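You operate a simulated robot arm through the tools that you are given. There is no shell and no other tool.

Carry out the task below with a simulated two-armed robot. There is one attempt and no reset: what you move stays moved.

TASK
Raise the drooping boom to the pink tape mark and lock it.
Fine: its microphone goes on the mark; switch the blue lamp box on before you raise it; turn the knob to SNUG to move the boom, to LOCK at the end; leave the other stands alone.

Only the result counts: the job must be done as asked and must still hold three seconds after the hand-in. Knocking over, shifting, dropping, spilling or breaking anything else fails it.

THE ROBOT
Two 7-joint arms with fingered hands on one trunk that stands fixed in place. Base frame: the origin is at the foot of the trunk, x ahead of it, y to its left, z up. Units: cm, degrees, N and s.
The left shoulder is at [5, 21.4, 86.9], the right one opposite. With the tool pointing down near the work surface each hand reaches from about 38 to 88 cm from the base axis, measured 20 degrees to its own side. Payload 3 kg a hand.
Tool frame (each hand has its own): the origin (TCP) lies between the finger pads and is the grasp point; the fingertips stand 2.6 cm ahead of it; z points along the fingers, y is the line along which they close. Largest opening 13.2 cm; the body of the gripper starts 7.3 cm behind the TCP. The gripper is a hand of 3 fingers: y runs from the thumb to the fingers, the wrist lies at [0, 0, -22.9] in the tool frame.
Orientation is told as [roll, pitch, yaw] about the base's x, y, z axes, in that order, counted from this pose: with the fingers straight down and closing along the base's y, the tool's x points along the base's -x, its y along +y and its z along -z.

THE INTERFACE
- The arms move only by the tool nudge_tool. It takes "left_commands", "right_commands" or both (then of equal length, played together; a hand with none holds still); each is a list of rows, each an object of numbers (a shift or turn left out is 0): "tx", "ty", "tz": the shift along the tool's x, y, z in cm; "rx", "ry", "rz": the turn, a rotation vector about the tool's x, y, z in degrees. In form: [{"tx": .., "ty": .., "tz": .., "rx": .., "ry": .., "rz": ..}, ...]. A call has 1 to 20 rows; each row is the pose to reach, as a shift and turn from the pose commanded when the call began, along the tool's axes at that moment. Rows are played at 5 a second. More than 5 cm and 8.6 degrees between two rows, and nothing of the call is played. A pose out of reach is approached as far as the arm can. The call stops where the force on the tool passes 60 N (or 10 N more than at its start, if that is more) or the arm is blocked; 0.2 s more then pass. In this call time passes only in rows, and 0.2 s behind the last. The reply holds the time, the measured pose of the TCP, the force on the tool along the base axes, the opening and the grip force, in the units named above and with some noise, with the torque about the TCP (base axes, N m) and any sound that the robot's microphone picked up.
- Cameras (640 x 400 px; columns grow to the right, rows downward): "scene" is now at [3.26, -1.12, 149.44]; the picture's right is [-0.13, -0.99, 0.00], its down [-0.70, 0.09, -0.71] and it looks along [0.70, -0.09, -0.71] (base axes); focal length 287 px, centre (320, 200). "left" rides on the left gripper at [-6.2, 0.3, -9.2] in its tool frame; the picture's right is [-0.05, -1.00, 0.00], its down [0.83, -0.04, -0.56] and it looks along [0.55, -0.03, 0.83] (tool axes); focal length 230 px, centre (320, 200). "right" rides on the right gripper at [6.2, 0.3, -9.2] in its tool frame; the picture's right is [-0.05, 1.00, 0.00], its down [-0.83, -0.04, -0.56] and it looks along [-0.55, -0.03, 0.83] (tool axes); focal length 230 px, centre (320, 200). There is no depth. A picture from a camera that has moved, and an enlarged one, comes with that camera's place and axes in the base frame and with its lens.
- capture(camera): a new picture of that camera. It takes no simulated time.
- move_fingers(finger1, finger2, thumb_bend, hand): sets how far each is bent, from 0 (flat) to 1 (curled in); at 0.3 the hand is open as for a grip, at 0.7 the pads meet at the TCP. One left out holds its place. A second passes; each finger stops where it meets its share of the squeeze, and holds until it gets a number again. It is the only way to open and close the hand. It gives what a move gives, with no picture; readings hold the bend of each and the force on the fingers (four entries, about 0 where the hand has none), thumb and palm.
- head_to(pan, tilt): turns the head with the scene camera to pan (to the left, within 86 degrees either way) and tilt (down, from -29 to 69), counted from straight ahead of the robot. It gives what a move gives.
- enlarge(camera, box): a new picture of the part [left, top, right, bottom] of that camera's present view, enlarged. It takes no simulated time.
- sign_off(): hands the job in; it is judged then, once.

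Nothing tells you positions but the pictures and the camera data. Unless the task says otherwise, let go and move clear before handing in.

The tools are called after ">>>" as a command line: name --argument value ..., lists and objects as JSON in quotes. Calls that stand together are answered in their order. nudge_tool: Moves the arms, as the interface text tells. Its arguments: {"type":"object","properties":{"left_commands":{"type":"array","items":{"type":"object","properties":{"tx":{"type":"number"},"ty":{"type":"number"},"tz":{"type":"number"},"rx":{"type":"number"},"ry":{"type":"number"},"rz":{"type":"number"}}}},"right_commands":{"type":"array","items":{"type":"object","properties":{"tx":{"type":"number"},"ty":{"type":"number"},"tz":{"type":"number"},"rx":{"type":"number"},"ry":{"type":"number"},"rz":{"type":"number"}}}}},"required":[]} The other tools are called the same way: move_fingers (finger1, finger2, thumb_bend, hand) moves the fingers one by one; head_to (pan, tilt) turns the head that bears the scene camera; capture (camera) takes a picture; enlarge (camera, box) takes an enlarged picture of a part of a camera's view; sign_off () hands the job in.

At the start:

```text
t: 0.0
left_position: [59.79, 38.56, 101.32]
left_tool_rot: [0.0, 0.1, 4.4]
left_contact_force: [0.2, -0.4, 0.3]
left_ft_torque: [-0.04, -0.02, -0.03]
left_opening: 13.17
left_grip_force: 0.1
left_shape: jaw
left_bend: [0.3, 0.3, 0.3]
left_finger forces: [0.0, 0.0, 0.0, 0.0, 0.0, 0.0]
right_position: [60.51, -17.46, 109.01]
right_tool_rot: [0.1, -0.1, 4.4]
right_contact_force: [0.6, 0.0, -0.6]
right_ft_torque: [-0.01, -0.02, -0.01]
right_opening: 13.2
right_grip_force: 0.0
right_shape: jaw
right_bend: [0.3, 0.3, 0.3]
right_finger forces: [0.0, 0.1, 0.0, 0.1, 0.1, 0.0]
head pan, tilt: [-7.5, 44.9]
```

scene: 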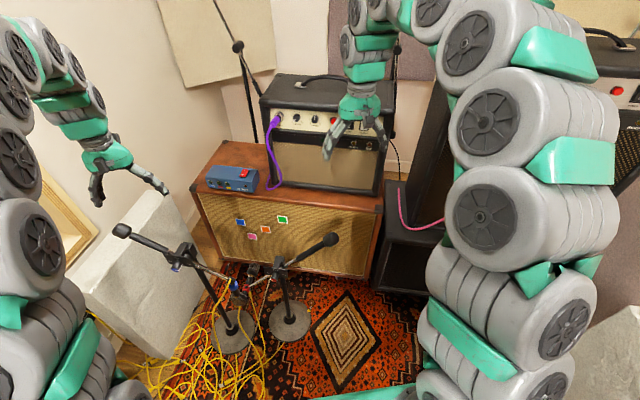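
right: 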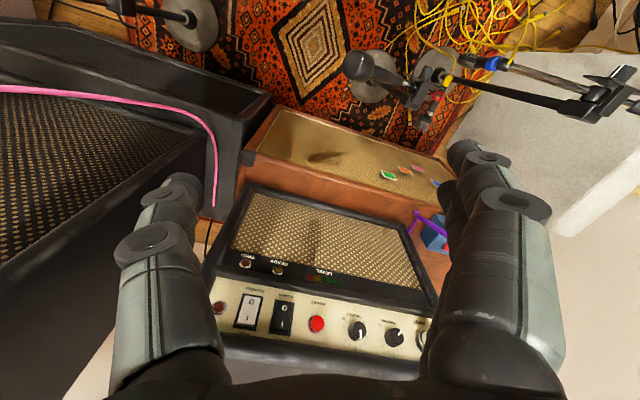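
left: 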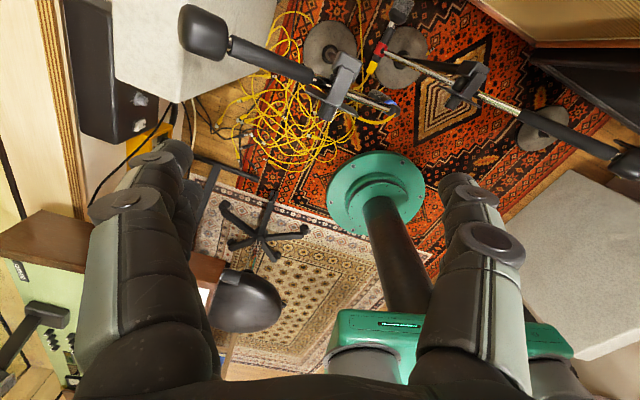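

I see two small boom stands in front of a speaker cabinet with coloured tape marks, and a blue box on top of the cabinet. I'll look closer before moving anything.

>>> enlarge --camera "scene" --box '[100, 200, 360, 360]'

>>> enlarge --camera "scene" --box '[180, 140, 300, 215]'

>>> enlarge --camera "left" --box '[160, 0, 640, 300]'

>>> enlarge --camera "right" --box '[320, 0, 640, 200]'

```text
2.46 times, centred on (230, 280) of scene
camera zoom: at [3.26, -1.12, 149.44], right [-0.13, -0.99, 0.0], down [-0.7, 0.09, -0.71], along [0.7, -0.09, -0.71], focal length 706 px, centre (542, 3)
```

zoom: 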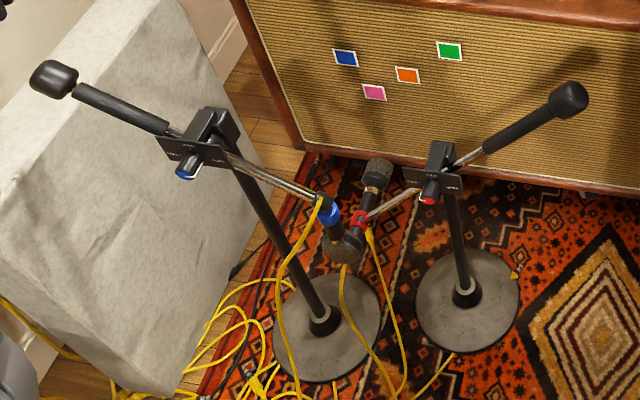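

```text
5.33 times, centred on (240, 178) of scene
camera zoom: at [3.26, -1.12, 149.44], right [-0.13, -0.99, 0.0], down [-0.7, 0.09, -0.71], along [0.7, -0.09, -0.71], focal length 1530 px, centre (747, 320)
```

zoom: 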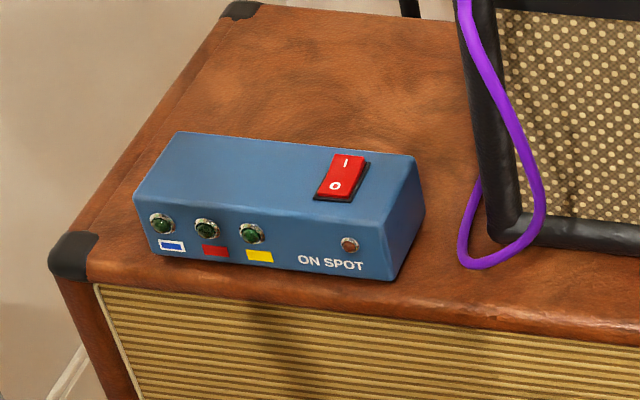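

```text
1.33 times, centred on (400, 150) of left
camera zoom: at [65.78, 39.33, 110.56], right [0.13, -0.99, 0.0], down [-0.82, -0.11, 0.56], along [-0.55, -0.07, -0.83], focal length 307 px, centre (213, 267)
```

zoom: 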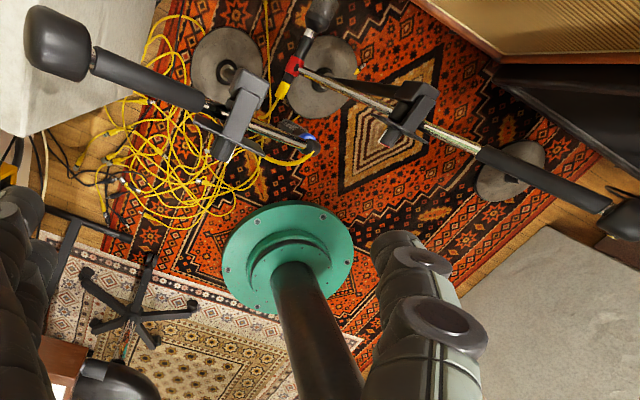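

```text
2.00 times, centred on (480, 100) of right
camera zoom: at [54.46, -17.49, 118.32], right [-0.02, 1.0, 0.0], down [0.83, 0.02, 0.56], along [0.56, 0.01, -0.83], focal length 460 px, centre (0, 400)
```

zoom: 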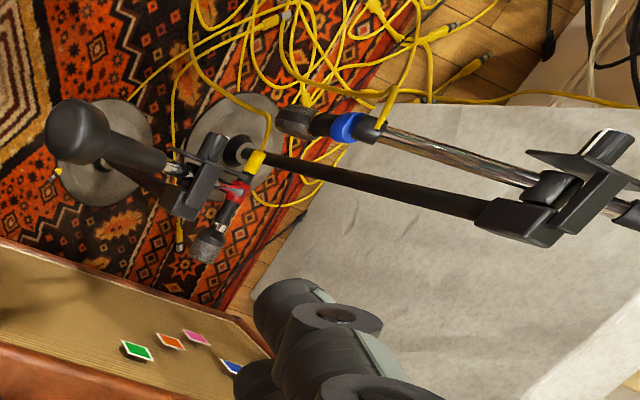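

Two booms (blue-ringed and red-ringed mics) are in view, and the lamp box has three coloured tags, so a third (yellow) stand may be somewhere. I'll turn the head to survey the room.

>>> head_to --pan -35 --tilt 45

>>> capture --camera "scene"

>>> head_to --pan 20 --tilt 50

>>> capture --camera "scene"

>>> head_to --pan 10 --tilt 65

>>> capture --camera "scene"

```text
t: 0.9
left_position: [59.89, 38.45, 101.3]
left_tool_rot: [0.0, -0.1, 4.4]
left_contact_force: [0.3, -0.7, -0.1]
left_ft_torque: [0.01, -0.02, -0.04]
left_opening: 13.18
left_grip_force: 0.1
left_shape: jaw
left_bend: [0.3, 0.3, 0.3]
left_finger forces: [0.0, 0.0, 0.1, 0.1, 0.1, 0.1]
right_position: [60.45, -17.46, 109.22]
right_tool_rot: [0.0, 0.1, 4.4]
right_contact_force: [-0.1, 0.0, -0.5]
right_ft_torque: [0.01, -0.01, 0.0]
right_opening: 13.16
right_grip_force: 0.0
right_shape: jaw
right_bend: [0.3, 0.3, 0.3]
right_finger forces: [0.0, 0.0, 0.0, 0.0, 0.0, 0.1]
head pan, tilt: [-35.0, 45.0]
```

```text
taken
```

scene: 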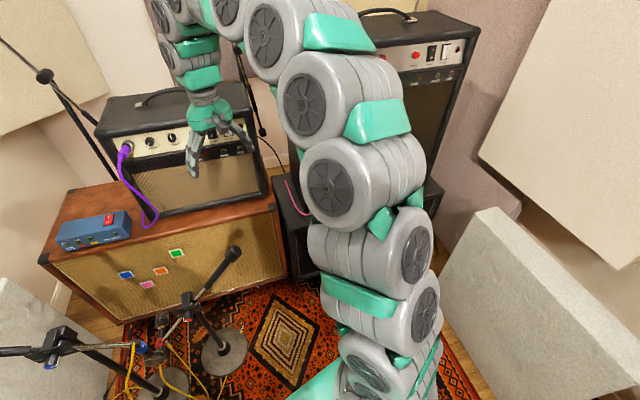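

```text
t: 2.2
left_position: [59.79, 38.49, 101.24]
left_tool_rot: [0.0, 0.0, 4.3]
left_contact_force: [-0.8, 0.4, 0.0]
left_ft_torque: [-0.01, -0.01, 0.03]
left_opening: 13.19
left_grip_force: 0.1
left_shape: jaw
left_bend: [0.3, 0.3, 0.3]
left_finger forces: [0.0, 0.0, 0.1, 0.1, 0.1, 0.0]
right_position: [60.56, -17.32, 109.2]
right_tool_rot: [0.1, 0.0, 4.3]
right_contact_force: [0.3, 0.3, 0.2]
right_ft_torque: [0.0, -0.03, 0.03]
right_opening: 13.17
right_grip_force: 0.1
right_shape: jaw
right_bend: [0.3, 0.3, 0.3]
right_finger forces: [0.1, 0.0, 0.0, 0.0, 0.0, 0.1]
head pan, tilt: [20.0, 50.0]
```

```text
taken
```

scene: 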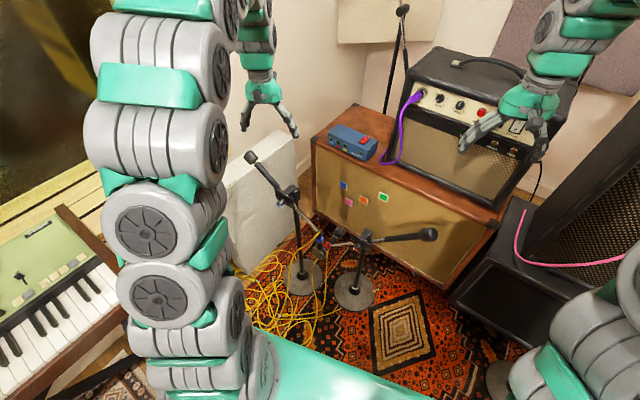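

```text
t: 2.9
left_position: [59.86, 38.32, 101.48]
left_tool_rot: [0.0, -0.1, 4.3]
left_contact_force: [-0.1, 0.8, -0.1]
left_ft_torque: [0.0, 0.01, 0.01]
left_opening: 13.2
left_grip_force: 0.0
left_shape: jaw
left_bend: [0.3, 0.3, 0.3]
left_finger forces: [0.0, 0.0, 0.0, 0.0, 0.0, 0.1]
right_position: [60.61, -17.53, 109.15]
right_tool_rot: [0.0, -0.1, 4.3]
right_contact_force: [-0.1, 0.1, -0.1]
right_ft_torque: [-0.02, 0.0, 0.02]
right_opening: 13.17
right_grip_force: 0.0
right_shape: jaw
right_bend: [0.3, 0.3, 0.3]
right_finger forces: [0.1, 0.0, 0.0, 0.0, 0.0, 0.0]
head pan, tilt: [10.0, 65.0]
```

```text
taken
```

scene: 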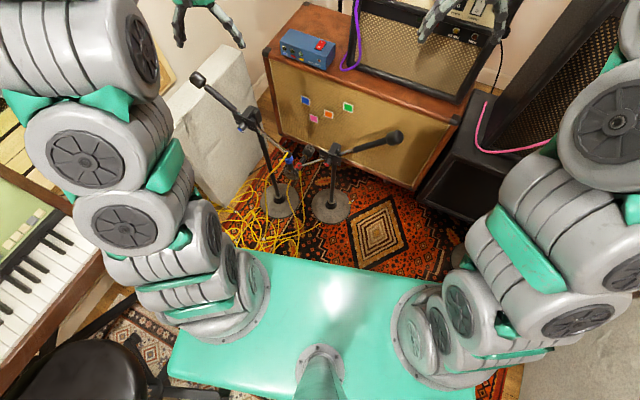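

There's a third base partly hidden by the right arm. I'll look from the left hand camera and try other head angles to see it.

>>> enlarge --camera "left" --box '[440, 60, 640, 185]'

>>> head_to --pan -20 --tilt 65

>>> capture --camera "scene"

>>> enlarge --camera "right" --box '[0, 0, 320, 200]'

```text
3.20 times, centred on (540, 122) of left
camera zoom: at [65.78, 39.33, 110.56], right [0.13, -0.99, 0.0], down [-0.82, -0.11, 0.56], along [-0.55, -0.07, -0.83], focal length 736 px, centre (-384, 448)
```

zoom: 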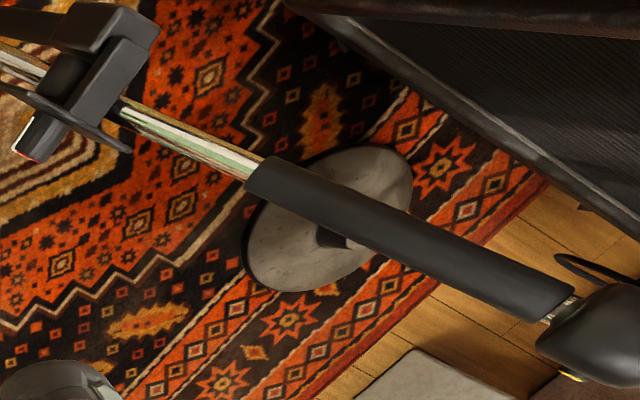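

```text
t: 3.9
left_position: [59.92, 38.53, 101.23]
left_tool_rot: [0.0, 0.0, 4.4]
left_contact_force: [-0.1, 0.3, 0.0]
left_ft_torque: [0.01, 0.0, -0.05]
left_opening: 13.21
left_grip_force: 0.1
left_shape: jaw
left_bend: [0.3, 0.3, 0.3]
left_finger forces: [0.0, 0.1, 0.0, 0.0, 0.1, 0.0]
right_position: [60.67, -17.43, 109.15]
right_tool_rot: [0.0, 0.0, 4.4]
right_contact_force: [0.1, -0.3, -0.3]
right_ft_torque: [0.01, 0.01, 0.0]
right_opening: 13.17
right_grip_force: 0.1
right_shape: jaw
right_bend: [0.3, 0.3, 0.3]
right_finger forces: [0.0, 0.0, 0.1, 0.0, 0.1, 0.1]
head pan, tilt: [-20.0, 65.0]
```

```text
taken
```

scene: 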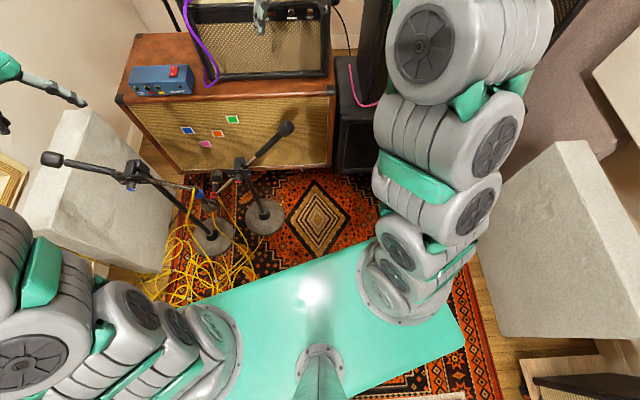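

```text
2.00 times, centred on (160, 100) of right
camera zoom: at [54.46, -17.49, 118.32], right [-0.02, 1.0, 0.0], down [0.83, 0.02, 0.56], along [0.56, 0.01, -0.83], focal length 460 px, centre (640, 400)
```

zoom: 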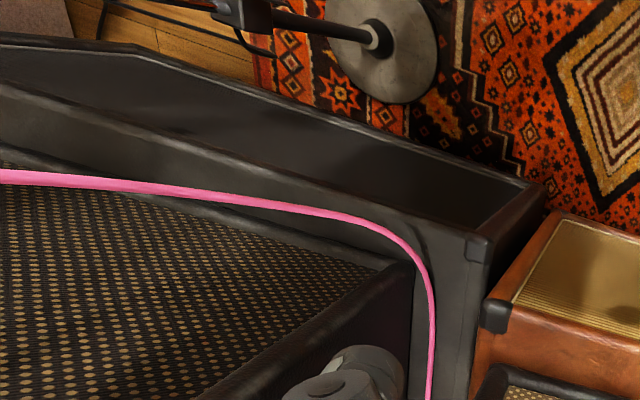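

From triangulating the pictures, both booms swing in planes parallel to the cabinet. The red-ringed one hangs steeply with its mic aimed at the grille, roughly 15° below the pink mark. I'll return the head and zoom in on the clutch knobs and the switch.

>>> head_to --pan -2 --tilt 50

>>> capture --camera "scene"

>>> enlarge --camera "scene" --box '[260, 190, 340, 240]'

>>> enlarge --camera "scene" --box '[160, 185, 280, 260]'

>>> enlarge --camera "right" --box '[340, 40, 460, 115]'

>>> enlarge --camera "left" --box '[340, 0, 500, 100]'

```text
t: 4.7
left_position: [59.77, 38.49, 101.3]
left_tool_rot: [-0.1, 0.0, 4.4]
left_contact_force: [0.3, -0.4, 0.1]
left_ft_torque: [-0.02, 0.02, 0.01]
left_opening: 13.2
left_grip_force: 0.1
left_shape: jaw
left_bend: [0.3, 0.3, 0.3]
left_finger forces: [0.1, 0.0, 0.0, 0.0, 0.0, 0.0]
right_position: [60.61, -17.49, 109.04]
right_tool_rot: [0.0, 0.0, 4.4]
right_contact_force: [-0.2, 0.5, -0.1]
right_ft_torque: [-0.04, -0.01, -0.02]
right_opening: 13.21
right_grip_force: 0.0
right_shape: jaw
right_bend: [0.3, 0.3, 0.3]
right_finger forces: [0.1, 0.1, 0.0, 0.1, 0.0, 0.0]
head pan, tilt: [-2.0, 50.0]
```

```text
taken
```

scene: 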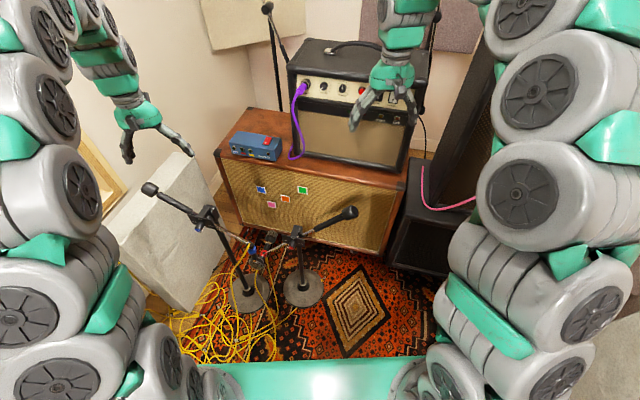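

```text
8.00 times, centred on (300, 215) of scene
camera zoom: at [2.88, -0.33, 148.74], right [-0.04, -1.0, 0.0], down [-0.77, 0.03, -0.64], along [0.64, -0.02, -0.77], focal length 2294 px, centre (480, 80)
```

zoom: 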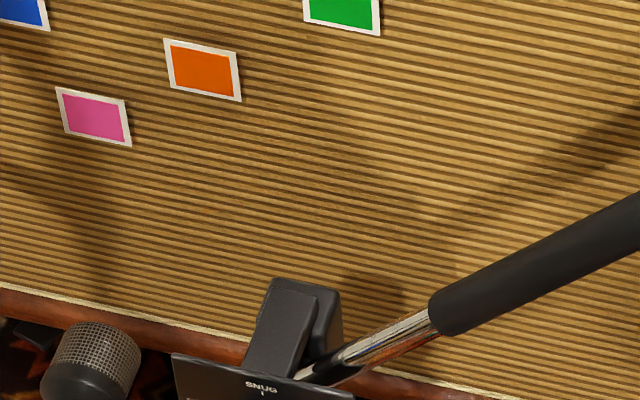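

```text
5.33 times, centred on (220, 222) of scene
camera zoom: at [2.88, -0.33, 148.74], right [-0.04, -1.0, 0.0], down [-0.77, 0.03, -0.64], along [0.64, -0.02, -0.77], focal length 1530 px, centre (853, 80)
```

zoom: 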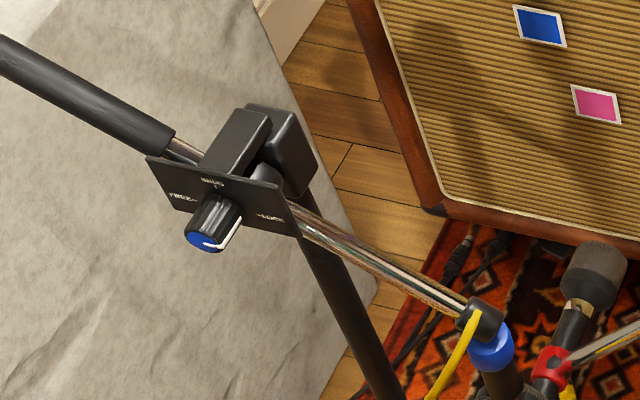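

```text
5.33 times, centred on (400, 78) of right
camera zoom: at [54.46, -17.49, 118.32], right [-0.02, 1.0, 0.0], down [0.83, 0.02, 0.56], along [0.56, 0.01, -0.83], focal length 1227 px, centre (-107, 853)
```

zoom: 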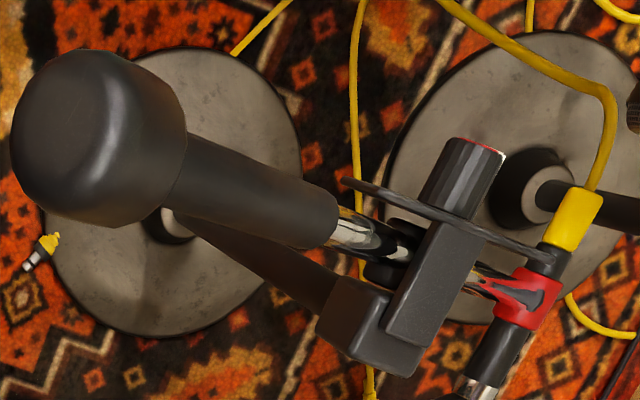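

```text
4.00 times, centred on (420, 50) of left
camera zoom: at [65.78, 39.33, 110.56], right [0.13, -0.99, 0.0], down [-0.82, -0.11, 0.56], along [-0.55, -0.07, -0.83], focal length 920 px, centre (-80, 800)
```

zoom: 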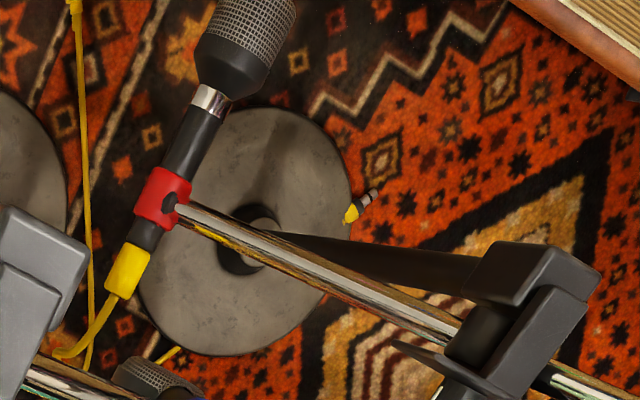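

>>> enlarge --camera "scene" --box '[250, 220, 330, 270]'

>>> enlarge --camera "scene" --box '[220, 125, 316, 185]'

>>> enlarge --camera "scene" --box '[200, 200, 360, 300]'

```text
8.00 times, centred on (290, 245) of scene
camera zoom: at [2.88, -0.33, 148.74], right [-0.04, -1.0, 0.0], down [-0.77, 0.03, -0.64], along [0.64, -0.02, -0.77], focal length 2294 px, centre (560, -160)
```

zoom: 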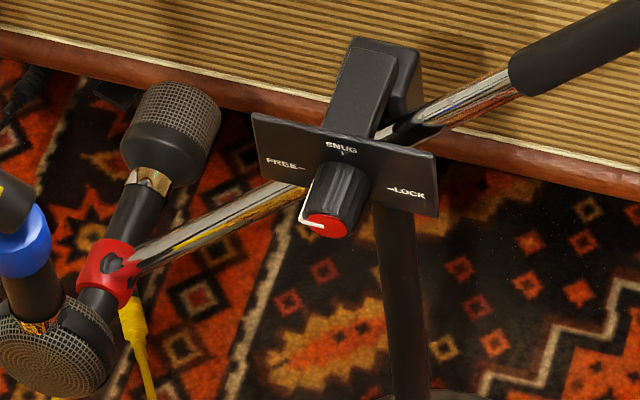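

```text
6.67 times, centred on (268, 155) of scene
camera zoom: at [2.88, -0.33, 148.74], right [-0.04, -1.0, 0.0], down [-0.77, 0.03, -0.64], along [0.64, -0.02, -0.77], focal length 1912 px, centre (667, 500)
```

zoom: 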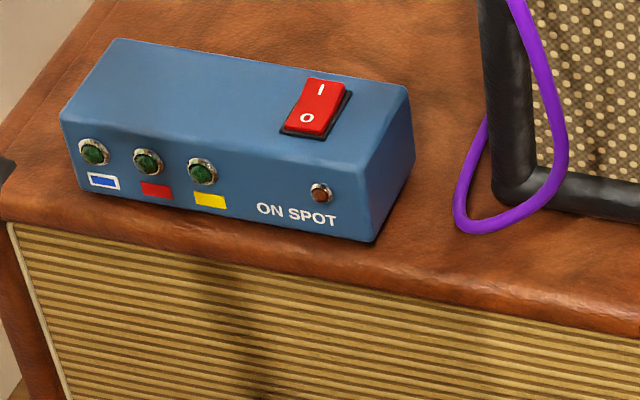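

```text
4.00 times, centred on (280, 250) of scene
camera zoom: at [2.88, -0.33, 148.74], right [-0.04, -1.0, 0.0], down [-0.77, 0.03, -0.64], along [0.64, -0.02, -0.77], focal length 1147 px, centre (480, 0)
```

zoom: 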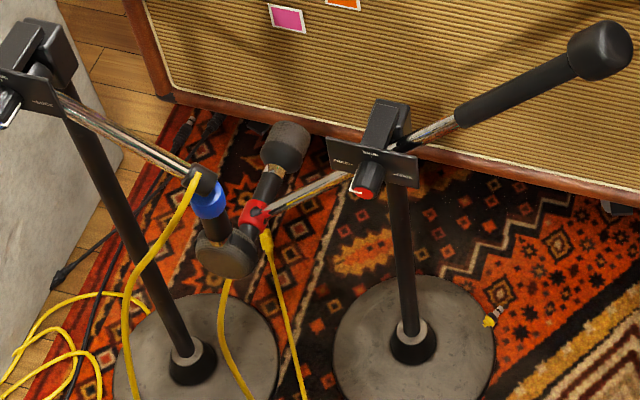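

I take the red-ringed boom as the drooping one: its knob pointer is at FREE, and SNUG is at the top with LOCK to the right. The lamp box switch is at about (99, 18, 74) with its "I" end away from me. I'll close the left hand and bring it tilted forward above the box.

>>> move_fingers --hand "left" --finger1 0.7 --finger2 0.7 --thumb_bend 0.7

>>> nudge_tool --left_commands '[{"tx": -2.65, "ty": -2.26, "tz": 0.5, "ry": -4.5}, {"tx": -5.3, "ty": -4.52, "tz": 1, "ry": -9}, {"tx": -7.95, "ty": -6.78, "tz": 1.5, "ry": -13.5}, {"tx": -10.6, "ty": -9.04, "tz": 2, "ry": -18}, {"tx": -13.25, "ty": -11.3, "tz": 2.5, "ry": -22.5}, {"tx": -15.9, "ty": -13.56, "tz": 3, "ry": -27}, {"tx": -18.55, "ty": -15.82, "tz": 3.5, "ry": -31.5}, {"tx": -21.2, "ty": -18.08, "tz": 4, "ry": -36}, {"tx": -23.85, "ty": -20.34, "tz": 4.5, "ry": -40.5}, {"tx": -26.5, "ty": -22.6, "tz": 5, "ry": -45}]'

>>> capture --camera "left"

>>> capture --camera "scene"

```text
t: 5.7
left_position: [59.89, 38.49, 101.34]
left_tool_rot: [0.0, 0.0, 4.5]
left_contact_force: [1.1, 0.7, 0.6]
left_ft_torque: [-0.01, 0.0, -0.01]
left_opening: 0.65
left_grip_force: 0.1
left_shape: fingers
left_bend: [0.7, 0.7, 0.7]
left_finger forces: [0.1, 0.0, 0.0, 0.0, 0.1, 0.1]
right_position: [60.58, -17.41, 109.03]
right_tool_rot: [0.0, 0.1, 4.4]
right_contact_force: [0.4, 0.6, 0.2]
right_ft_torque: [0.02, 0.02, -0.01]
right_opening: 13.18
right_grip_force: 0.1
right_shape: jaw
right_bend: [0.3, 0.3, 0.3]
right_finger forces: [0.1, 0.0, 0.0, 0.0, 0.0, 0.1]
head pan, tilt: [-2.0, 50.0]
```

```text
t: 7.9
left_position: [88.04, 18.04, 96.3]
left_tool_rot: [0.0, -45.0, 4.4]
left_contact_force: [0.4, -0.6, -0.2]
left_ft_torque: [0.02, 0.0, 0.0]
left_opening: 0.59
left_grip_force: 0.0
left_shape: fingers
left_bend: [0.7, 0.7, 0.7]
left_finger forces: [0.0, 0.0, 0.0, 0.1, 0.0, 0.0]
right_position: [60.57, -17.45, 109.13]
right_tool_rot: [0.1, 0.0, 4.4]
right_contact_force: [0.1, -0.1, 0.0]
right_ft_torque: [-0.05, 0.05, -0.03]
right_opening: 13.2
right_grip_force: 0.1
right_shape: jaw
right_bend: [0.3, 0.3, 0.3]
right_finger forces: [0.0, 0.0, 0.0, 0.0, 0.1, 0.0]
head pan, tilt: [-2.0, 50.0]
```

```text
taken
camera left: at [85.68, 18.19, 107.21], right [0.11, -0.99, 0.04], down [-0.97, -0.12, -0.19], along [0.2, -0.01, -0.98], focal length 230 px, centre (320, 200)
```

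left: 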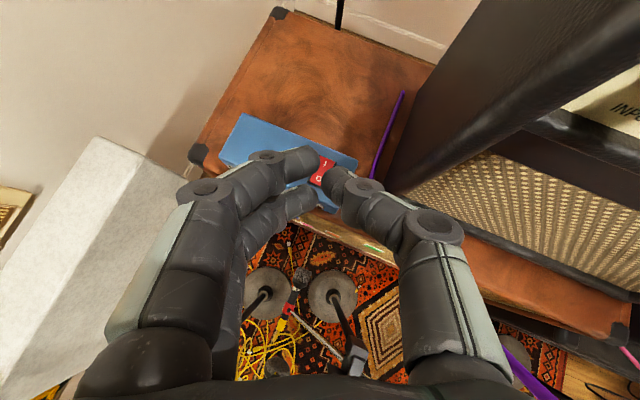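

```text
taken
```

scene: 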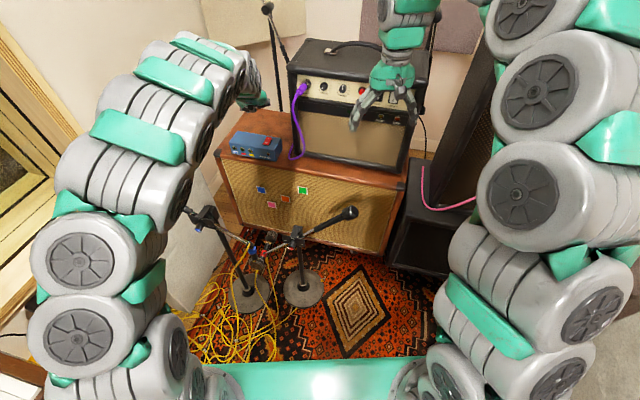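

The left hand hovers in front of and above the box; its camera sees the rocker between the fingers. I'll zoom in to fix the switch's place.

>>> enlarge --camera "left" --box '[240, 100, 400, 200]'

>>> enlarge --camera "scene" --box '[220, 60, 316, 170]'

```text
4.00 times, centred on (320, 150) of left
camera zoom: at [85.68, 18.19, 107.21], right [0.11, -0.99, 0.04], down [-0.97, -0.12, -0.19], along [0.2, -0.01, -0.98], focal length 920 px, centre (320, 400)
```

zoom: 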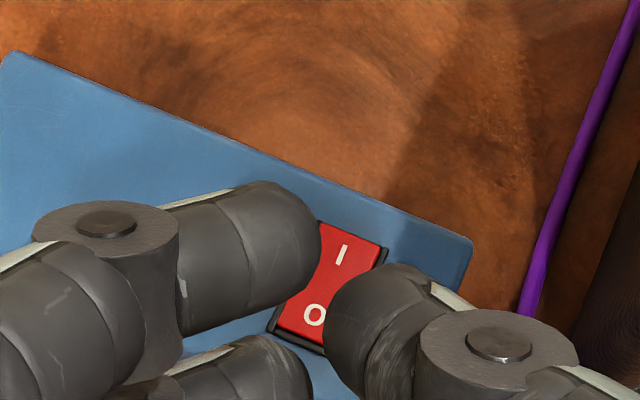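

```text
3.64 times, centred on (268, 115) of scene
camera zoom: at [2.89, -0.33, 148.74], right [-0.04, -1.0, 0.0], down [-0.77, 0.03, -0.64], along [0.64, -0.02, -0.77], focal length 1043 px, centre (509, 509)
```

zoom: 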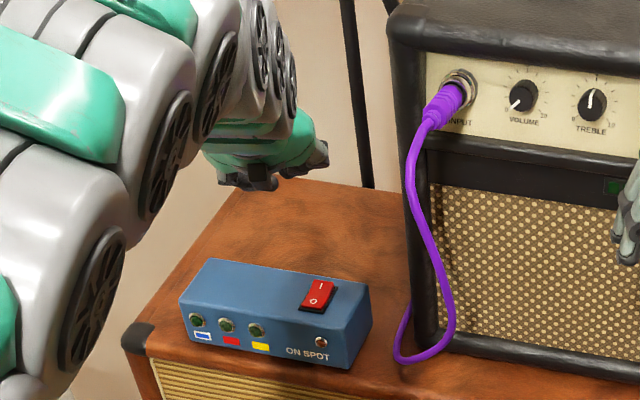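

The rocker's "I" end is at about (98.0, 17.5, 74.7). I'll bring the closed fingertips to about 4 cm above it and check.

>>> nudge_tool --left_commands '[{"tx": 0.9, "ty": -0.21, "tz": 2.83}, {"tx": 1.79, "ty": -0.42, "tz": 5.65}, {"tx": 2.69, "ty": -0.64, "tz": 8.48}, {"tx": 3.59, "ty": -0.85, "tz": 11.3}, {"tx": 4.48, "ty": -1.06, "tz": 14.1}, {"tx": 5.38, "ty": -1.27, "tz": 16.96}]'

>>> enlarge --camera "left" --box '[240, 100, 400, 200]'

>>> enlarge --camera "scene" --box '[220, 90, 316, 170]'

```text
t: 9.3
left_position: [96.33, 17.3, 80.66]
left_tool_rot: [0.0, -45.0, 4.5]
left_contact_force: [-0.7, 0.0, 0.4]
left_ft_torque: [-0.01, -0.03, -0.04]
left_opening: 0.59
left_grip_force: 0.0
left_shape: fingers
left_bend: [0.7, 0.7, 0.7]
left_finger forces: [0.0, 0.1, 0.0, 0.0, 0.0, 0.0]
right_position: [60.5, -17.42, 109.1]
right_tool_rot: [0.0, 0.0, 4.3]
right_contact_force: [-0.5, -0.2, 1.3]
right_ft_torque: [0.01, 0.0, -0.02]
right_opening: 13.18
right_grip_force: 0.1
right_shape: jaw
right_bend: [0.3, 0.3, 0.3]
right_finger forces: [0.0, 0.0, 0.1, 0.0, 0.0, 0.1]
head pan, tilt: [-2.0, 50.0]
```

```text
4.00 times, centred on (320, 150) of left
camera zoom: at [93.92, 17.51, 91.46], right [0.11, -0.99, 0.04], down [-0.97, -0.12, -0.2], along [0.2, -0.01, -0.98], focal length 920 px, centre (320, 400)
```

zoom: 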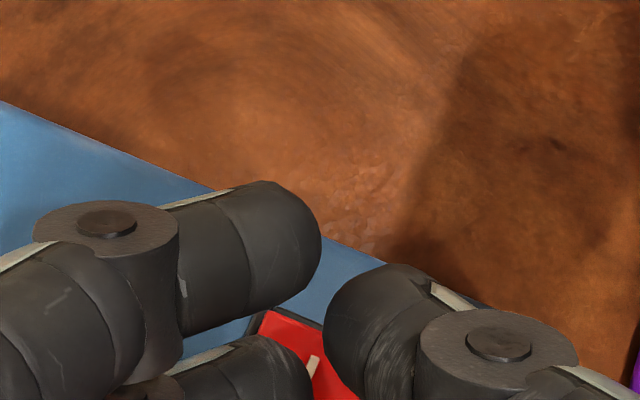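

```text
5.00 times, centred on (268, 130) of scene
camera zoom: at [2.89, -0.33, 148.74], right [-0.03, -1.0, 0.0], down [-0.77, 0.03, -0.64], along [0.64, -0.02, -0.77], focal length 1434 px, centre (580, 550)
```

zoom: 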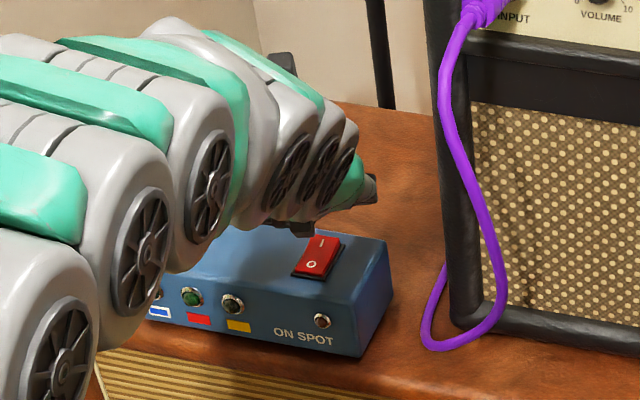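

The lower finger is what would touch first, slightly nearer to "O" than I want. I'll shift forward about 1 cm and come down close above the "I" end.

>>> nudge_tool --left_commands '[{"tx": -0.3, "ty": -0.4, "tz": 0.3}, {"tx": 0.2, "ty": -0.77, "tz": 1.2}, {"tx": 0.61, "ty": -0.77, "tz": 1.8}]'

>>> capture --camera "left"

>>> enlarge --camera "scene" --box '[240, 110, 304, 150]'

>>> enlarge --camera "right" --box '[380, 180, 500, 255]'

```text
t: 10.1
left_position: [97.16, 16.62, 78.96]
left_tool_rot: [0.0, -44.9, 4.3]
left_contact_force: [-0.5, 0.6, -0.1]
left_ft_torque: [0.02, 0.01, 0.0]
left_opening: 0.62
left_grip_force: 0.1
left_shape: fingers
left_bend: [0.7, 0.7, 0.7]
left_finger forces: [0.0, 0.0, 0.0, 0.0, 0.1, 0.1]
right_position: [60.61, -17.37, 109.09]
right_tool_rot: [0.0, 0.1, 4.5]
right_contact_force: [0.0, 0.8, -0.1]
right_ft_torque: [-0.05, 0.03, 0.0]
right_opening: 13.18
right_grip_force: 0.0
right_shape: jaw
right_bend: [0.3, 0.3, 0.3]
right_finger forces: [0.0, 0.0, 0.0, 0.0, 0.1, 0.0]
head pan, tilt: [-2.0, 50.0]
```

```text
taken
camera left: at [94.79, 16.83, 89.78], right [0.11, -0.99, 0.04], down [-0.97, -0.12, -0.2], along [0.2, -0.01, -0.98], focal length 230 px, centre (320, 200)
```

left: 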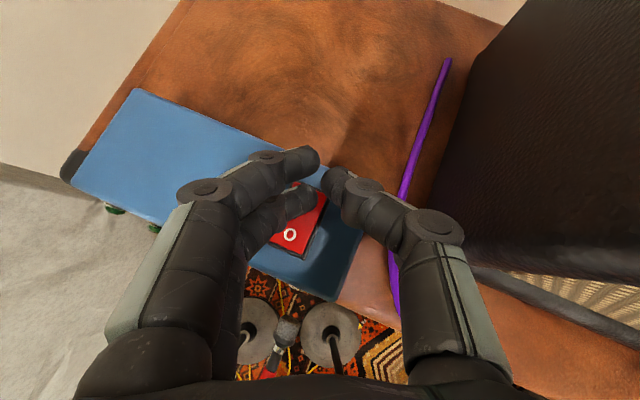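

```text
10.00 times, centred on (272, 130) of scene
camera zoom: at [2.89, -0.33, 148.74], right [-0.03, -1.0, 0.0], down [-0.77, 0.03, -0.64], along [0.64, -0.02, -0.77], focal length 2868 px, centre (800, 900)
```

zoom: 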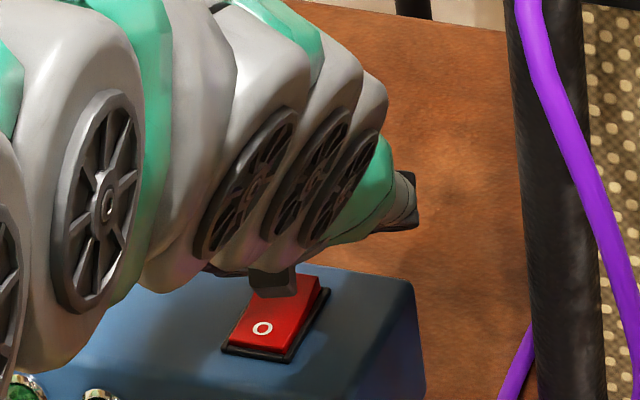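

```text
5.33 times, centred on (440, 218) of right
camera zoom: at [54.46, -17.48, 118.32], right [-0.02, 1.0, 0.0], down [0.83, 0.02, 0.56], along [0.56, 0.01, -0.83], focal length 1227 px, centre (-320, 107)
```

zoom: 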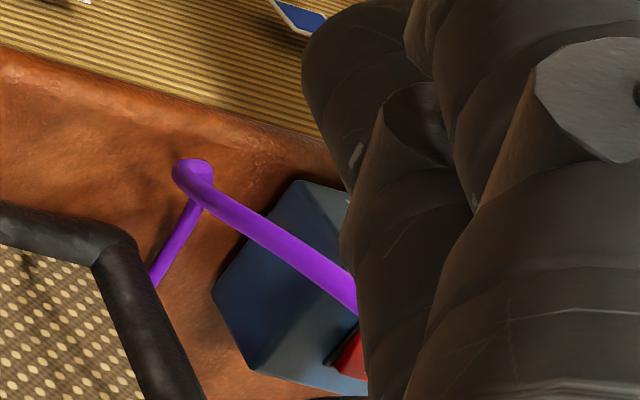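

The lower fingertip is just above the rear ("I") half of the rocker, a little to its left. I'll shift 0.4 cm right and press straight down gently.

>>> nudge_tool --left_commands '[{"ty": -0.4}, {"tx": 0.28, "ty": -0.4, "tz": 0.28}, {"tx": 0.57, "ty": -0.4, "tz": 0.57}, {"tx": 0.85, "ty": -0.4, "tz": 0.85}]'

>>> enlarge --camera "scene" --box '[240, 110, 304, 150]'

>>> enlarge --camera "left" --box '[240, 130, 400, 230]'

```text
t: 11.1
left_position: [97.33, 16.16, 77.85]
left_tool_rot: [0.0, -45.3, 4.4]
left_contact_force: [0.4, 2.2, 9.8]
left_ft_torque: [0.11, -0.08, 0.03]
left_opening: 0.59
left_grip_force: 4.4
left_shape: fingers
left_bend: [0.7, 0.71, 0.7]
left_finger forces: [0.0, 10.0, 0.0, 0.0, 0.0, 0.1]
right_position: [60.59, -17.34, 109.06]
right_tool_rot: [0.0, 0.1, 4.4]
right_contact_force: [-0.6, 0.3, -0.3]
right_ft_torque: [0.01, -0.03, -0.01]
right_opening: 13.21
right_grip_force: 0.0
right_shape: jaw
right_bend: [0.3, 0.3, 0.3]
right_finger forces: [0.0, 0.1, 0.0, 0.0, 0.1, 0.0]
head pan, tilt: [-2.0, 50.0]
heard: click
```

```text
10.00 times, centred on (272, 130) of scene
camera zoom: at [2.87, -0.33, 148.74], right [-0.03, -1.0, 0.0], down [-0.77, 0.03, -0.64], along [0.64, -0.02, -0.77], focal length 2868 px, centre (800, 900)
```

zoom: 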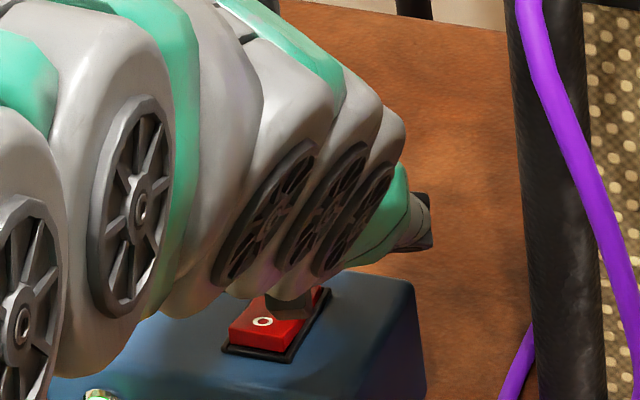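

```text
4.00 times, centred on (320, 180) of left
camera zoom: at [94.86, 16.41, 88.71], right [0.11, -0.99, 0.04], down [-0.97, -0.12, -0.2], along [0.2, -0.01, -0.98], focal length 920 px, centre (320, 280)
```

zoom: 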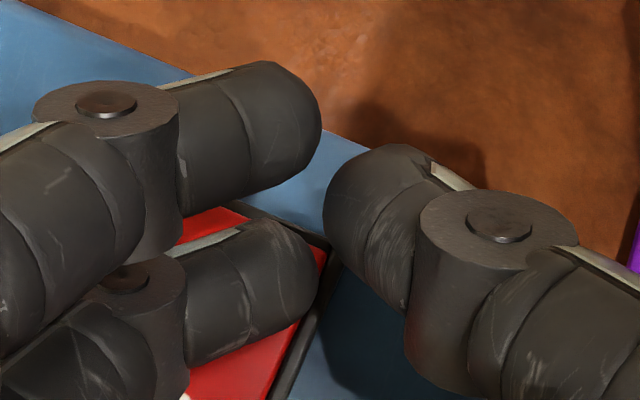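

A click was heard and the rocker tipped to "I". I'll lift straight off and look at the lamps.

>>> nudge_tool --left_commands '[{"tx": -1, "tz": -1}, {"tx": -3, "tz": -3}, {"tx": -6, "tz": -6}, {"tx": -8, "tz": -9}, {"tx": -9, "tz": -12.5}]'

>>> enlarge --camera "scene" --box '[212, 115, 308, 175]'

>>> capture --camera "scene"

```text
t: 12.3
left_position: [94.62, 16.14, 92.78]
left_tool_rot: [0.0, -44.9, 4.4]
left_contact_force: [0.6, -0.2, -0.2]
left_ft_torque: [0.0, 0.02, 0.0]
left_opening: 0.6
left_grip_force: 0.0
left_shape: fingers
left_bend: [0.7, 0.7, 0.7]
left_finger forces: [0.0, 0.1, 0.1, 0.1, 0.0, 0.1]
right_position: [60.53, -17.42, 109.18]
right_tool_rot: [0.0, 0.0, 4.4]
right_contact_force: [0.6, -0.1, -0.8]
right_ft_torque: [0.01, -0.01, -0.01]
right_opening: 13.2
right_grip_force: 0.1
right_shape: jaw
right_bend: [0.3, 0.3, 0.3]
right_finger forces: [0.1, 0.0, 0.0, 0.0, 0.0, 0.0]
head pan, tilt: [-2.0, 50.0]
```

```text
6.67 times, centred on (260, 145) of scene
camera zoom: at [2.88, -0.33, 148.74], right [-0.03, -1.0, 0.0], down [-0.77, 0.03, -0.64], along [0.64, -0.02, -0.77], focal length 1912 px, centre (720, 567)
```

zoom: 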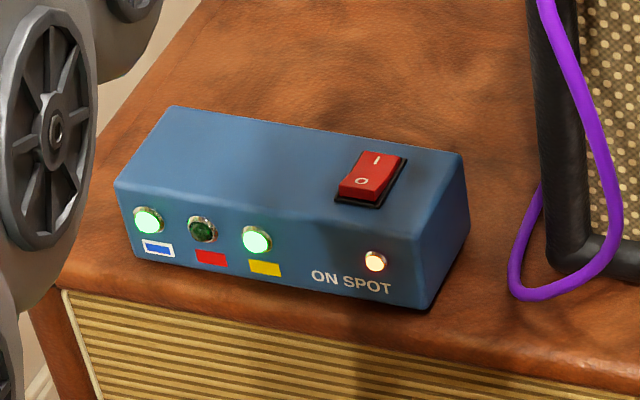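

```text
taken
```

scene: 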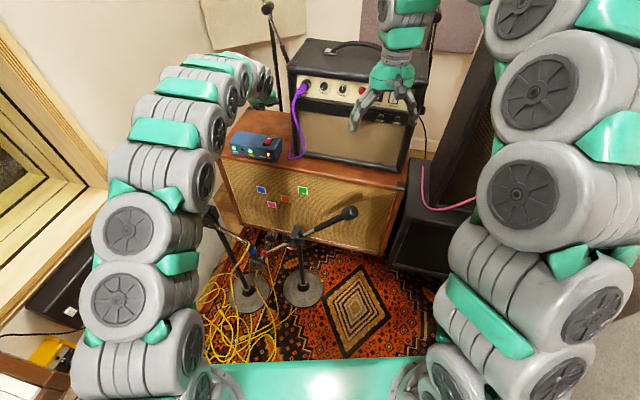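

The box is on: blue and yellow lamps are lit and red is dark, so the red boom is the one off its spot. Next I bring the left hand back and down in front of the red clutch knob (tip near (58.5, 8.5, 55.3)), levelling the fingers to point at it.

>>> nudge_tool --left_commands '[{"tx": 3.21, "ty": 0.27, "tz": -1.83, "ry": -5.6}, {"tx": 6.42, "ty": 0.55, "tz": -3.66, "ry": -11.2}, {"tx": 9.63, "ty": 0.82, "tz": -5.5, "ry": -16.9}, {"tx": 12.84, "ty": 1.1, "tz": -7.33, "ry": -22.5}, {"tx": 16.05, "ty": 1.37, "tz": -9.16, "ry": -28.1}, {"tx": 19.26, "ty": 1.64, "tz": -11.0, "ry": -33.7}, {"tx": 22.47, "ty": 1.92, "tz": -12.8, "ry": -39.4}, {"tx": 25.68, "ty": 2.19, "tz": -14.65, "ry": -45}]'

>>> capture --camera "scene"

>>> capture --camera "left"

```text
t: 14.1
left_position: [70.84, 16.22, 86.53]
left_tool_rot: [0.1, -82.6, 4.4]
left_contact_force: [-0.3, -0.3, -0.2]
left_ft_torque: [0.02, -0.03, 0.01]
left_opening: 0.59
left_grip_force: 0.1
left_shape: fingers
left_bend: [0.7, 0.7, 0.7]
left_finger forces: [0.1, 0.0, 0.1, 0.1, 0.0, 0.0]
left hand out of reach, approached as far as the arm can: row 7, 8
right_position: [60.54, -17.32, 109.05]
right_tool_rot: [0.0, 0.0, 4.4]
right_contact_force: [1.2, -0.1, 0.1]
right_ft_torque: [0.0, 0.02, 0.0]
right_opening: 13.17
right_grip_force: 0.0
right_shape: jaw
right_bend: [0.3, 0.3, 0.3]
right_finger forces: [0.1, 0.1, 0.1, 0.0, 0.0, 0.0]
head pan, tilt: [-2.0, 50.0]
```

```text
taken
```

scene: 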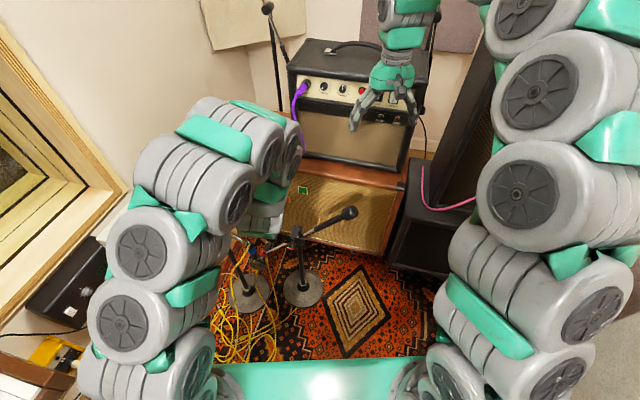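

```text
taken
camera left: at [62.37, 15.87, 93.7], right [0.08, -1.0, 0.05], down [-0.65, -0.09, -0.75], along [0.75, 0.03, -0.66], focal length 230 px, centre (320, 200)
```

left: 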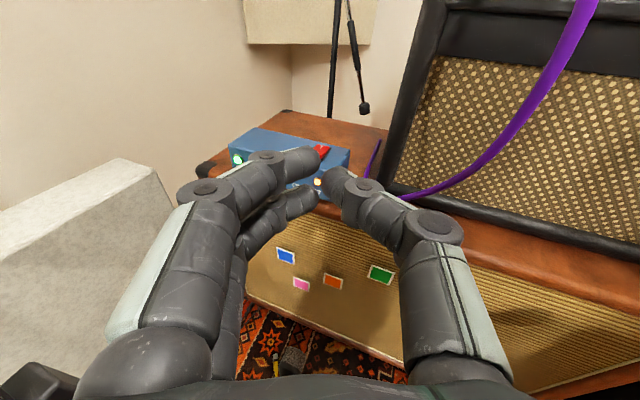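

The left wrist gets too close to its shoulder there, so I'll use the right hand for the knob (more room) and for the boom. First I return the left hand to its parked pose, where it doesn't block the head camera.

>>> nudge_tool --left_commands '[{"tx": -3, "tz": 1, "ry": 7}, {"tx": -6, "tz": 1, "ry": 14}, {"tx": -9, "tz": 1, "ry": 21}, {"tx": -12, "tz": 1, "ry": 28}, {"tx": -13, "ty": 3, "tz": 0, "ry": 35}]'

```text
t: 15.3
left_position: [72.35, 19.17, 99.33]
left_tool_rot: [-0.1, -47.5, 4.4]
left_contact_force: [-0.3, -0.8, -0.5]
left_ft_torque: [0.0, 0.02, -0.01]
left_opening: 0.58
left_grip_force: 0.2
left_shape: fingers
left_bend: [0.7, 0.7, 0.7]
left_finger forces: [0.1, 0.1, 0.0, 0.0, 0.0, 0.0]
right_position: [60.79, -17.38, 109.08]
right_tool_rot: [0.0, 0.0, 4.4]
right_contact_force: [-0.2, -0.4, -0.9]
right_ft_torque: [0.01, -0.02, 0.0]
right_opening: 13.18
right_grip_force: 0.1
right_shape: jaw
right_bend: [0.3, 0.3, 0.3]
right_finger forces: [0.1, 0.0, 0.1, 0.1, 0.0, 0.0]
head pan, tilt: [-2.0, 50.0]
```

>>> nudge_tool --left_commands '[{"tx": 0.95, "ty": 2.9, "tz": -1.6, "ry": 6.8}, {"tx": 1.9, "ty": 5.8, "tz": -3.2, "ry": 13.6}, {"tx": 2.85, "ty": 8.7, "tz": -4.8, "ry": 20.4}, {"tx": 3.8, "ty": 11.6, "tz": -6.4, "ry": 27.2}, {"tx": 4.75, "ty": 14.5, "tz": -8.0, "ry": 34}, {"tx": 5.7, "ty": 17.4, "tz": -9.6, "ry": 40.8}, {"tx": 6.64, "ty": 20.34, "tz": -11.24, "ry": 47.5}]'

>>> capture --camera "scene"

```text
t: 16.9
left_position: [58.03, 38.53, 101.96]
left_tool_rot: [0.0, 0.1, 4.5]
left_contact_force: [0.4, 0.0, -0.2]
left_ft_torque: [-0.01, 0.04, -0.03]
left_opening: 0.57
left_grip_force: 0.0
left_shape: fingers
left_bend: [0.7, 0.7, 0.7]
left_finger forces: [0.0, 0.0, 0.1, 0.1, 0.1, 0.0]
right_position: [60.54, -17.35, 109.14]
right_tool_rot: [0.0, 0.1, 4.4]
right_contact_force: [-0.2, 0.1, -0.1]
right_ft_torque: [-0.02, 0.0, 0.01]
right_opening: 13.19
right_grip_force: 0.1
right_shape: jaw
right_bend: [0.3, 0.3, 0.3]
right_finger forces: [0.0, 0.0, 0.0, 0.1, 0.1, 0.1]
head pan, tilt: [-2.0, 50.0]
```

```text
taken
```

scene: 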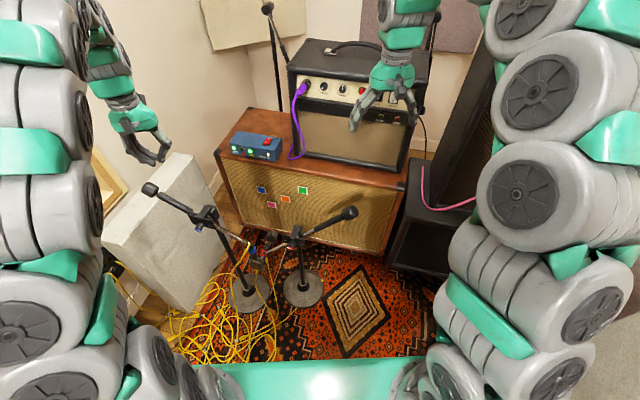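

The view is clear again with red still dark. Now the right hand: turn it to point forward-down along the knob axis while moving in front of the stands, high up.

>>> nudge_tool --right_commands '[{"tx": 1.26, "ty": 2.64, "tz": 1.9, "rx": 0.84, "ry": -4.45, "rz": 2.03}, {"tx": 2.52, "ty": 5.28, "tz": 3.8, "rx": 1.68, "ry": -8.9, "rz": 4.06}, {"tx": 3.78, "ty": 7.92, "tz": 5.7, "rx": 2.52, "ry": -13.35, "rz": 6.09}, {"tx": 5.04, "ty": 10.56, "tz": 7.6, "rx": 3.36, "ry": -17.8, "rz": 8.12}, {"tx": 6.3, "ty": 13.2, "tz": 9.5, "rx": 4.2, "ry": -22.25, "rz": 10.15}, {"tx": 7.56, "ty": 15.84, "tz": 11.4, "rx": 5.04, "ry": -26.7, "rz": 12.18}, {"tx": 8.82, "ty": 18.48, "tz": 13.3, "rx": 5.88, "ry": -31.15, "rz": 14.21}, {"tx": 10.08, "ty": 21.12, "tz": 15.2, "rx": 6.72, "ry": -35.6, "rz": 16.24}, {"tx": 11.34, "ty": 23.76, "tz": 17.1, "rx": 7.56, "ry": -40.05, "rz": 18.27}, {"tx": 12.6, "ty": 26.4, "tz": 19.1, "rx": 8.4, "ry": -44.5, "rz": 20.3}]'

>>> capture --camera "scene"

>>> capture --camera "right"

>>> capture --camera "left"

```text
t: 19.1
left_position: [58.1, 38.69, 101.82]
left_tool_rot: [0.0, -0.1, 4.4]
left_contact_force: [-0.7, 0.7, 0.4]
left_ft_torque: [0.0, 0.01, 0.01]
left_opening: 0.58
left_grip_force: 0.0
left_shape: fingers
left_bend: [0.7, 0.7, 0.7]
left_finger forces: [0.0, 0.1, 0.0, 0.1, 0.1, 0.0]
right_position: [44.96, 7.57, 87.93]
right_tool_rot: [2.2, -39.5, -22.0]
right_contact_force: [-0.1, -0.4, 0.4]
right_ft_torque: [0.03, 0.02, 0.01]
right_opening: 13.17
right_grip_force: 0.0
right_shape: jaw
right_bend: [0.3, 0.3, 0.3]
right_finger forces: [0.1, 0.0, 0.1, 0.0, 0.0, 0.0]
head pan, tilt: [-2.0, 50.0]
```

```text
taken
```

scene: 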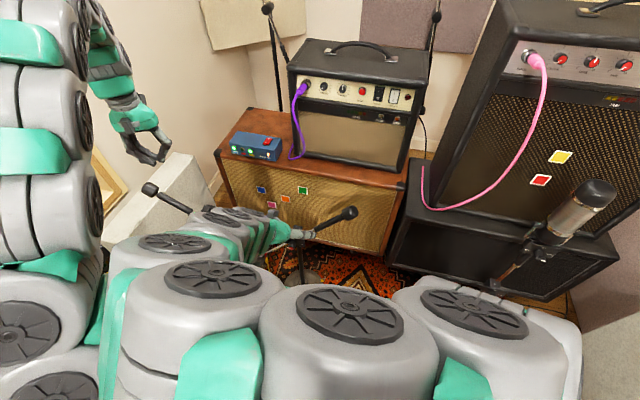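

```text
taken
camera right: at [35.09, 11.63, 91.27], right [0.39, 0.92, 0.06], down [0.24, -0.17, 0.96], along [0.89, -0.35, -0.29], focal length 230 px, centre (320, 200)
```

right: 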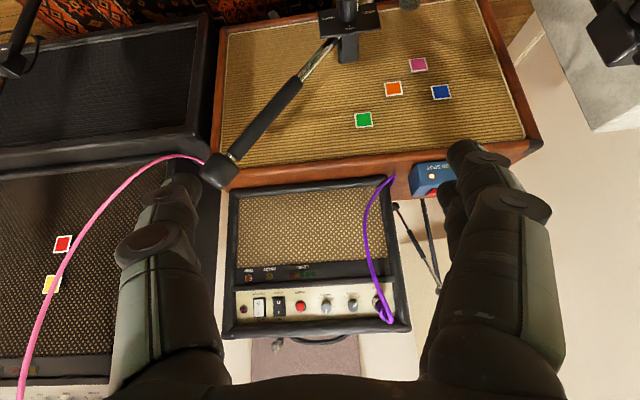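

```text
taken
camera left: at [63.98, 39.41, 111.14], right [0.13, -0.99, 0.0], down [-0.82, -0.11, 0.56], along [-0.55, -0.07, -0.83], focal length 230 px, centre (320, 200)
```

left: 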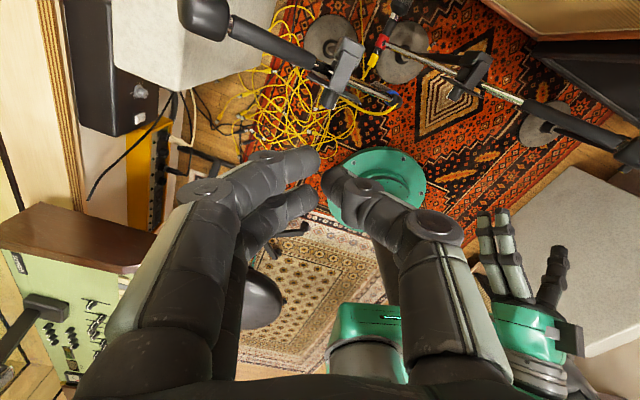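

A third (yellow) stand with a big mic shows at the right by another amp; that one is left alone. I'll check whether the right hand has settled.

>>> nudge_tool --right_commands '[{"tx": 0}, {"tx": 0}]'

```text
t: 19.7
left_position: [58.08, 38.47, 101.88]
left_tool_rot: [0.0, 0.0, 4.4]
left_contact_force: [0.6, -0.1, 0.5]
left_ft_torque: [0.03, 0.0, -0.01]
left_opening: 0.58
left_grip_force: 0.0
left_shape: fingers
left_bend: [0.7, 0.7, 0.7]
left_finger forces: [0.0, 0.0, 0.1, 0.0, 0.0, 0.0]
right_position: [45.19, 7.32, 88.19]
right_tool_rot: [1.9, -39.9, -21.7]
right_contact_force: [-0.6, 0.6, 0.5]
right_ft_torque: [0.0, 0.0, -0.03]
right_opening: 13.2
right_grip_force: 0.1
right_shape: jaw
right_bend: [0.3, 0.3, 0.3]
right_finger forces: [0.0, 0.0, 0.1, 0.0, 0.0, 0.0]
head pan, tilt: [-2.0, 50.0]
```

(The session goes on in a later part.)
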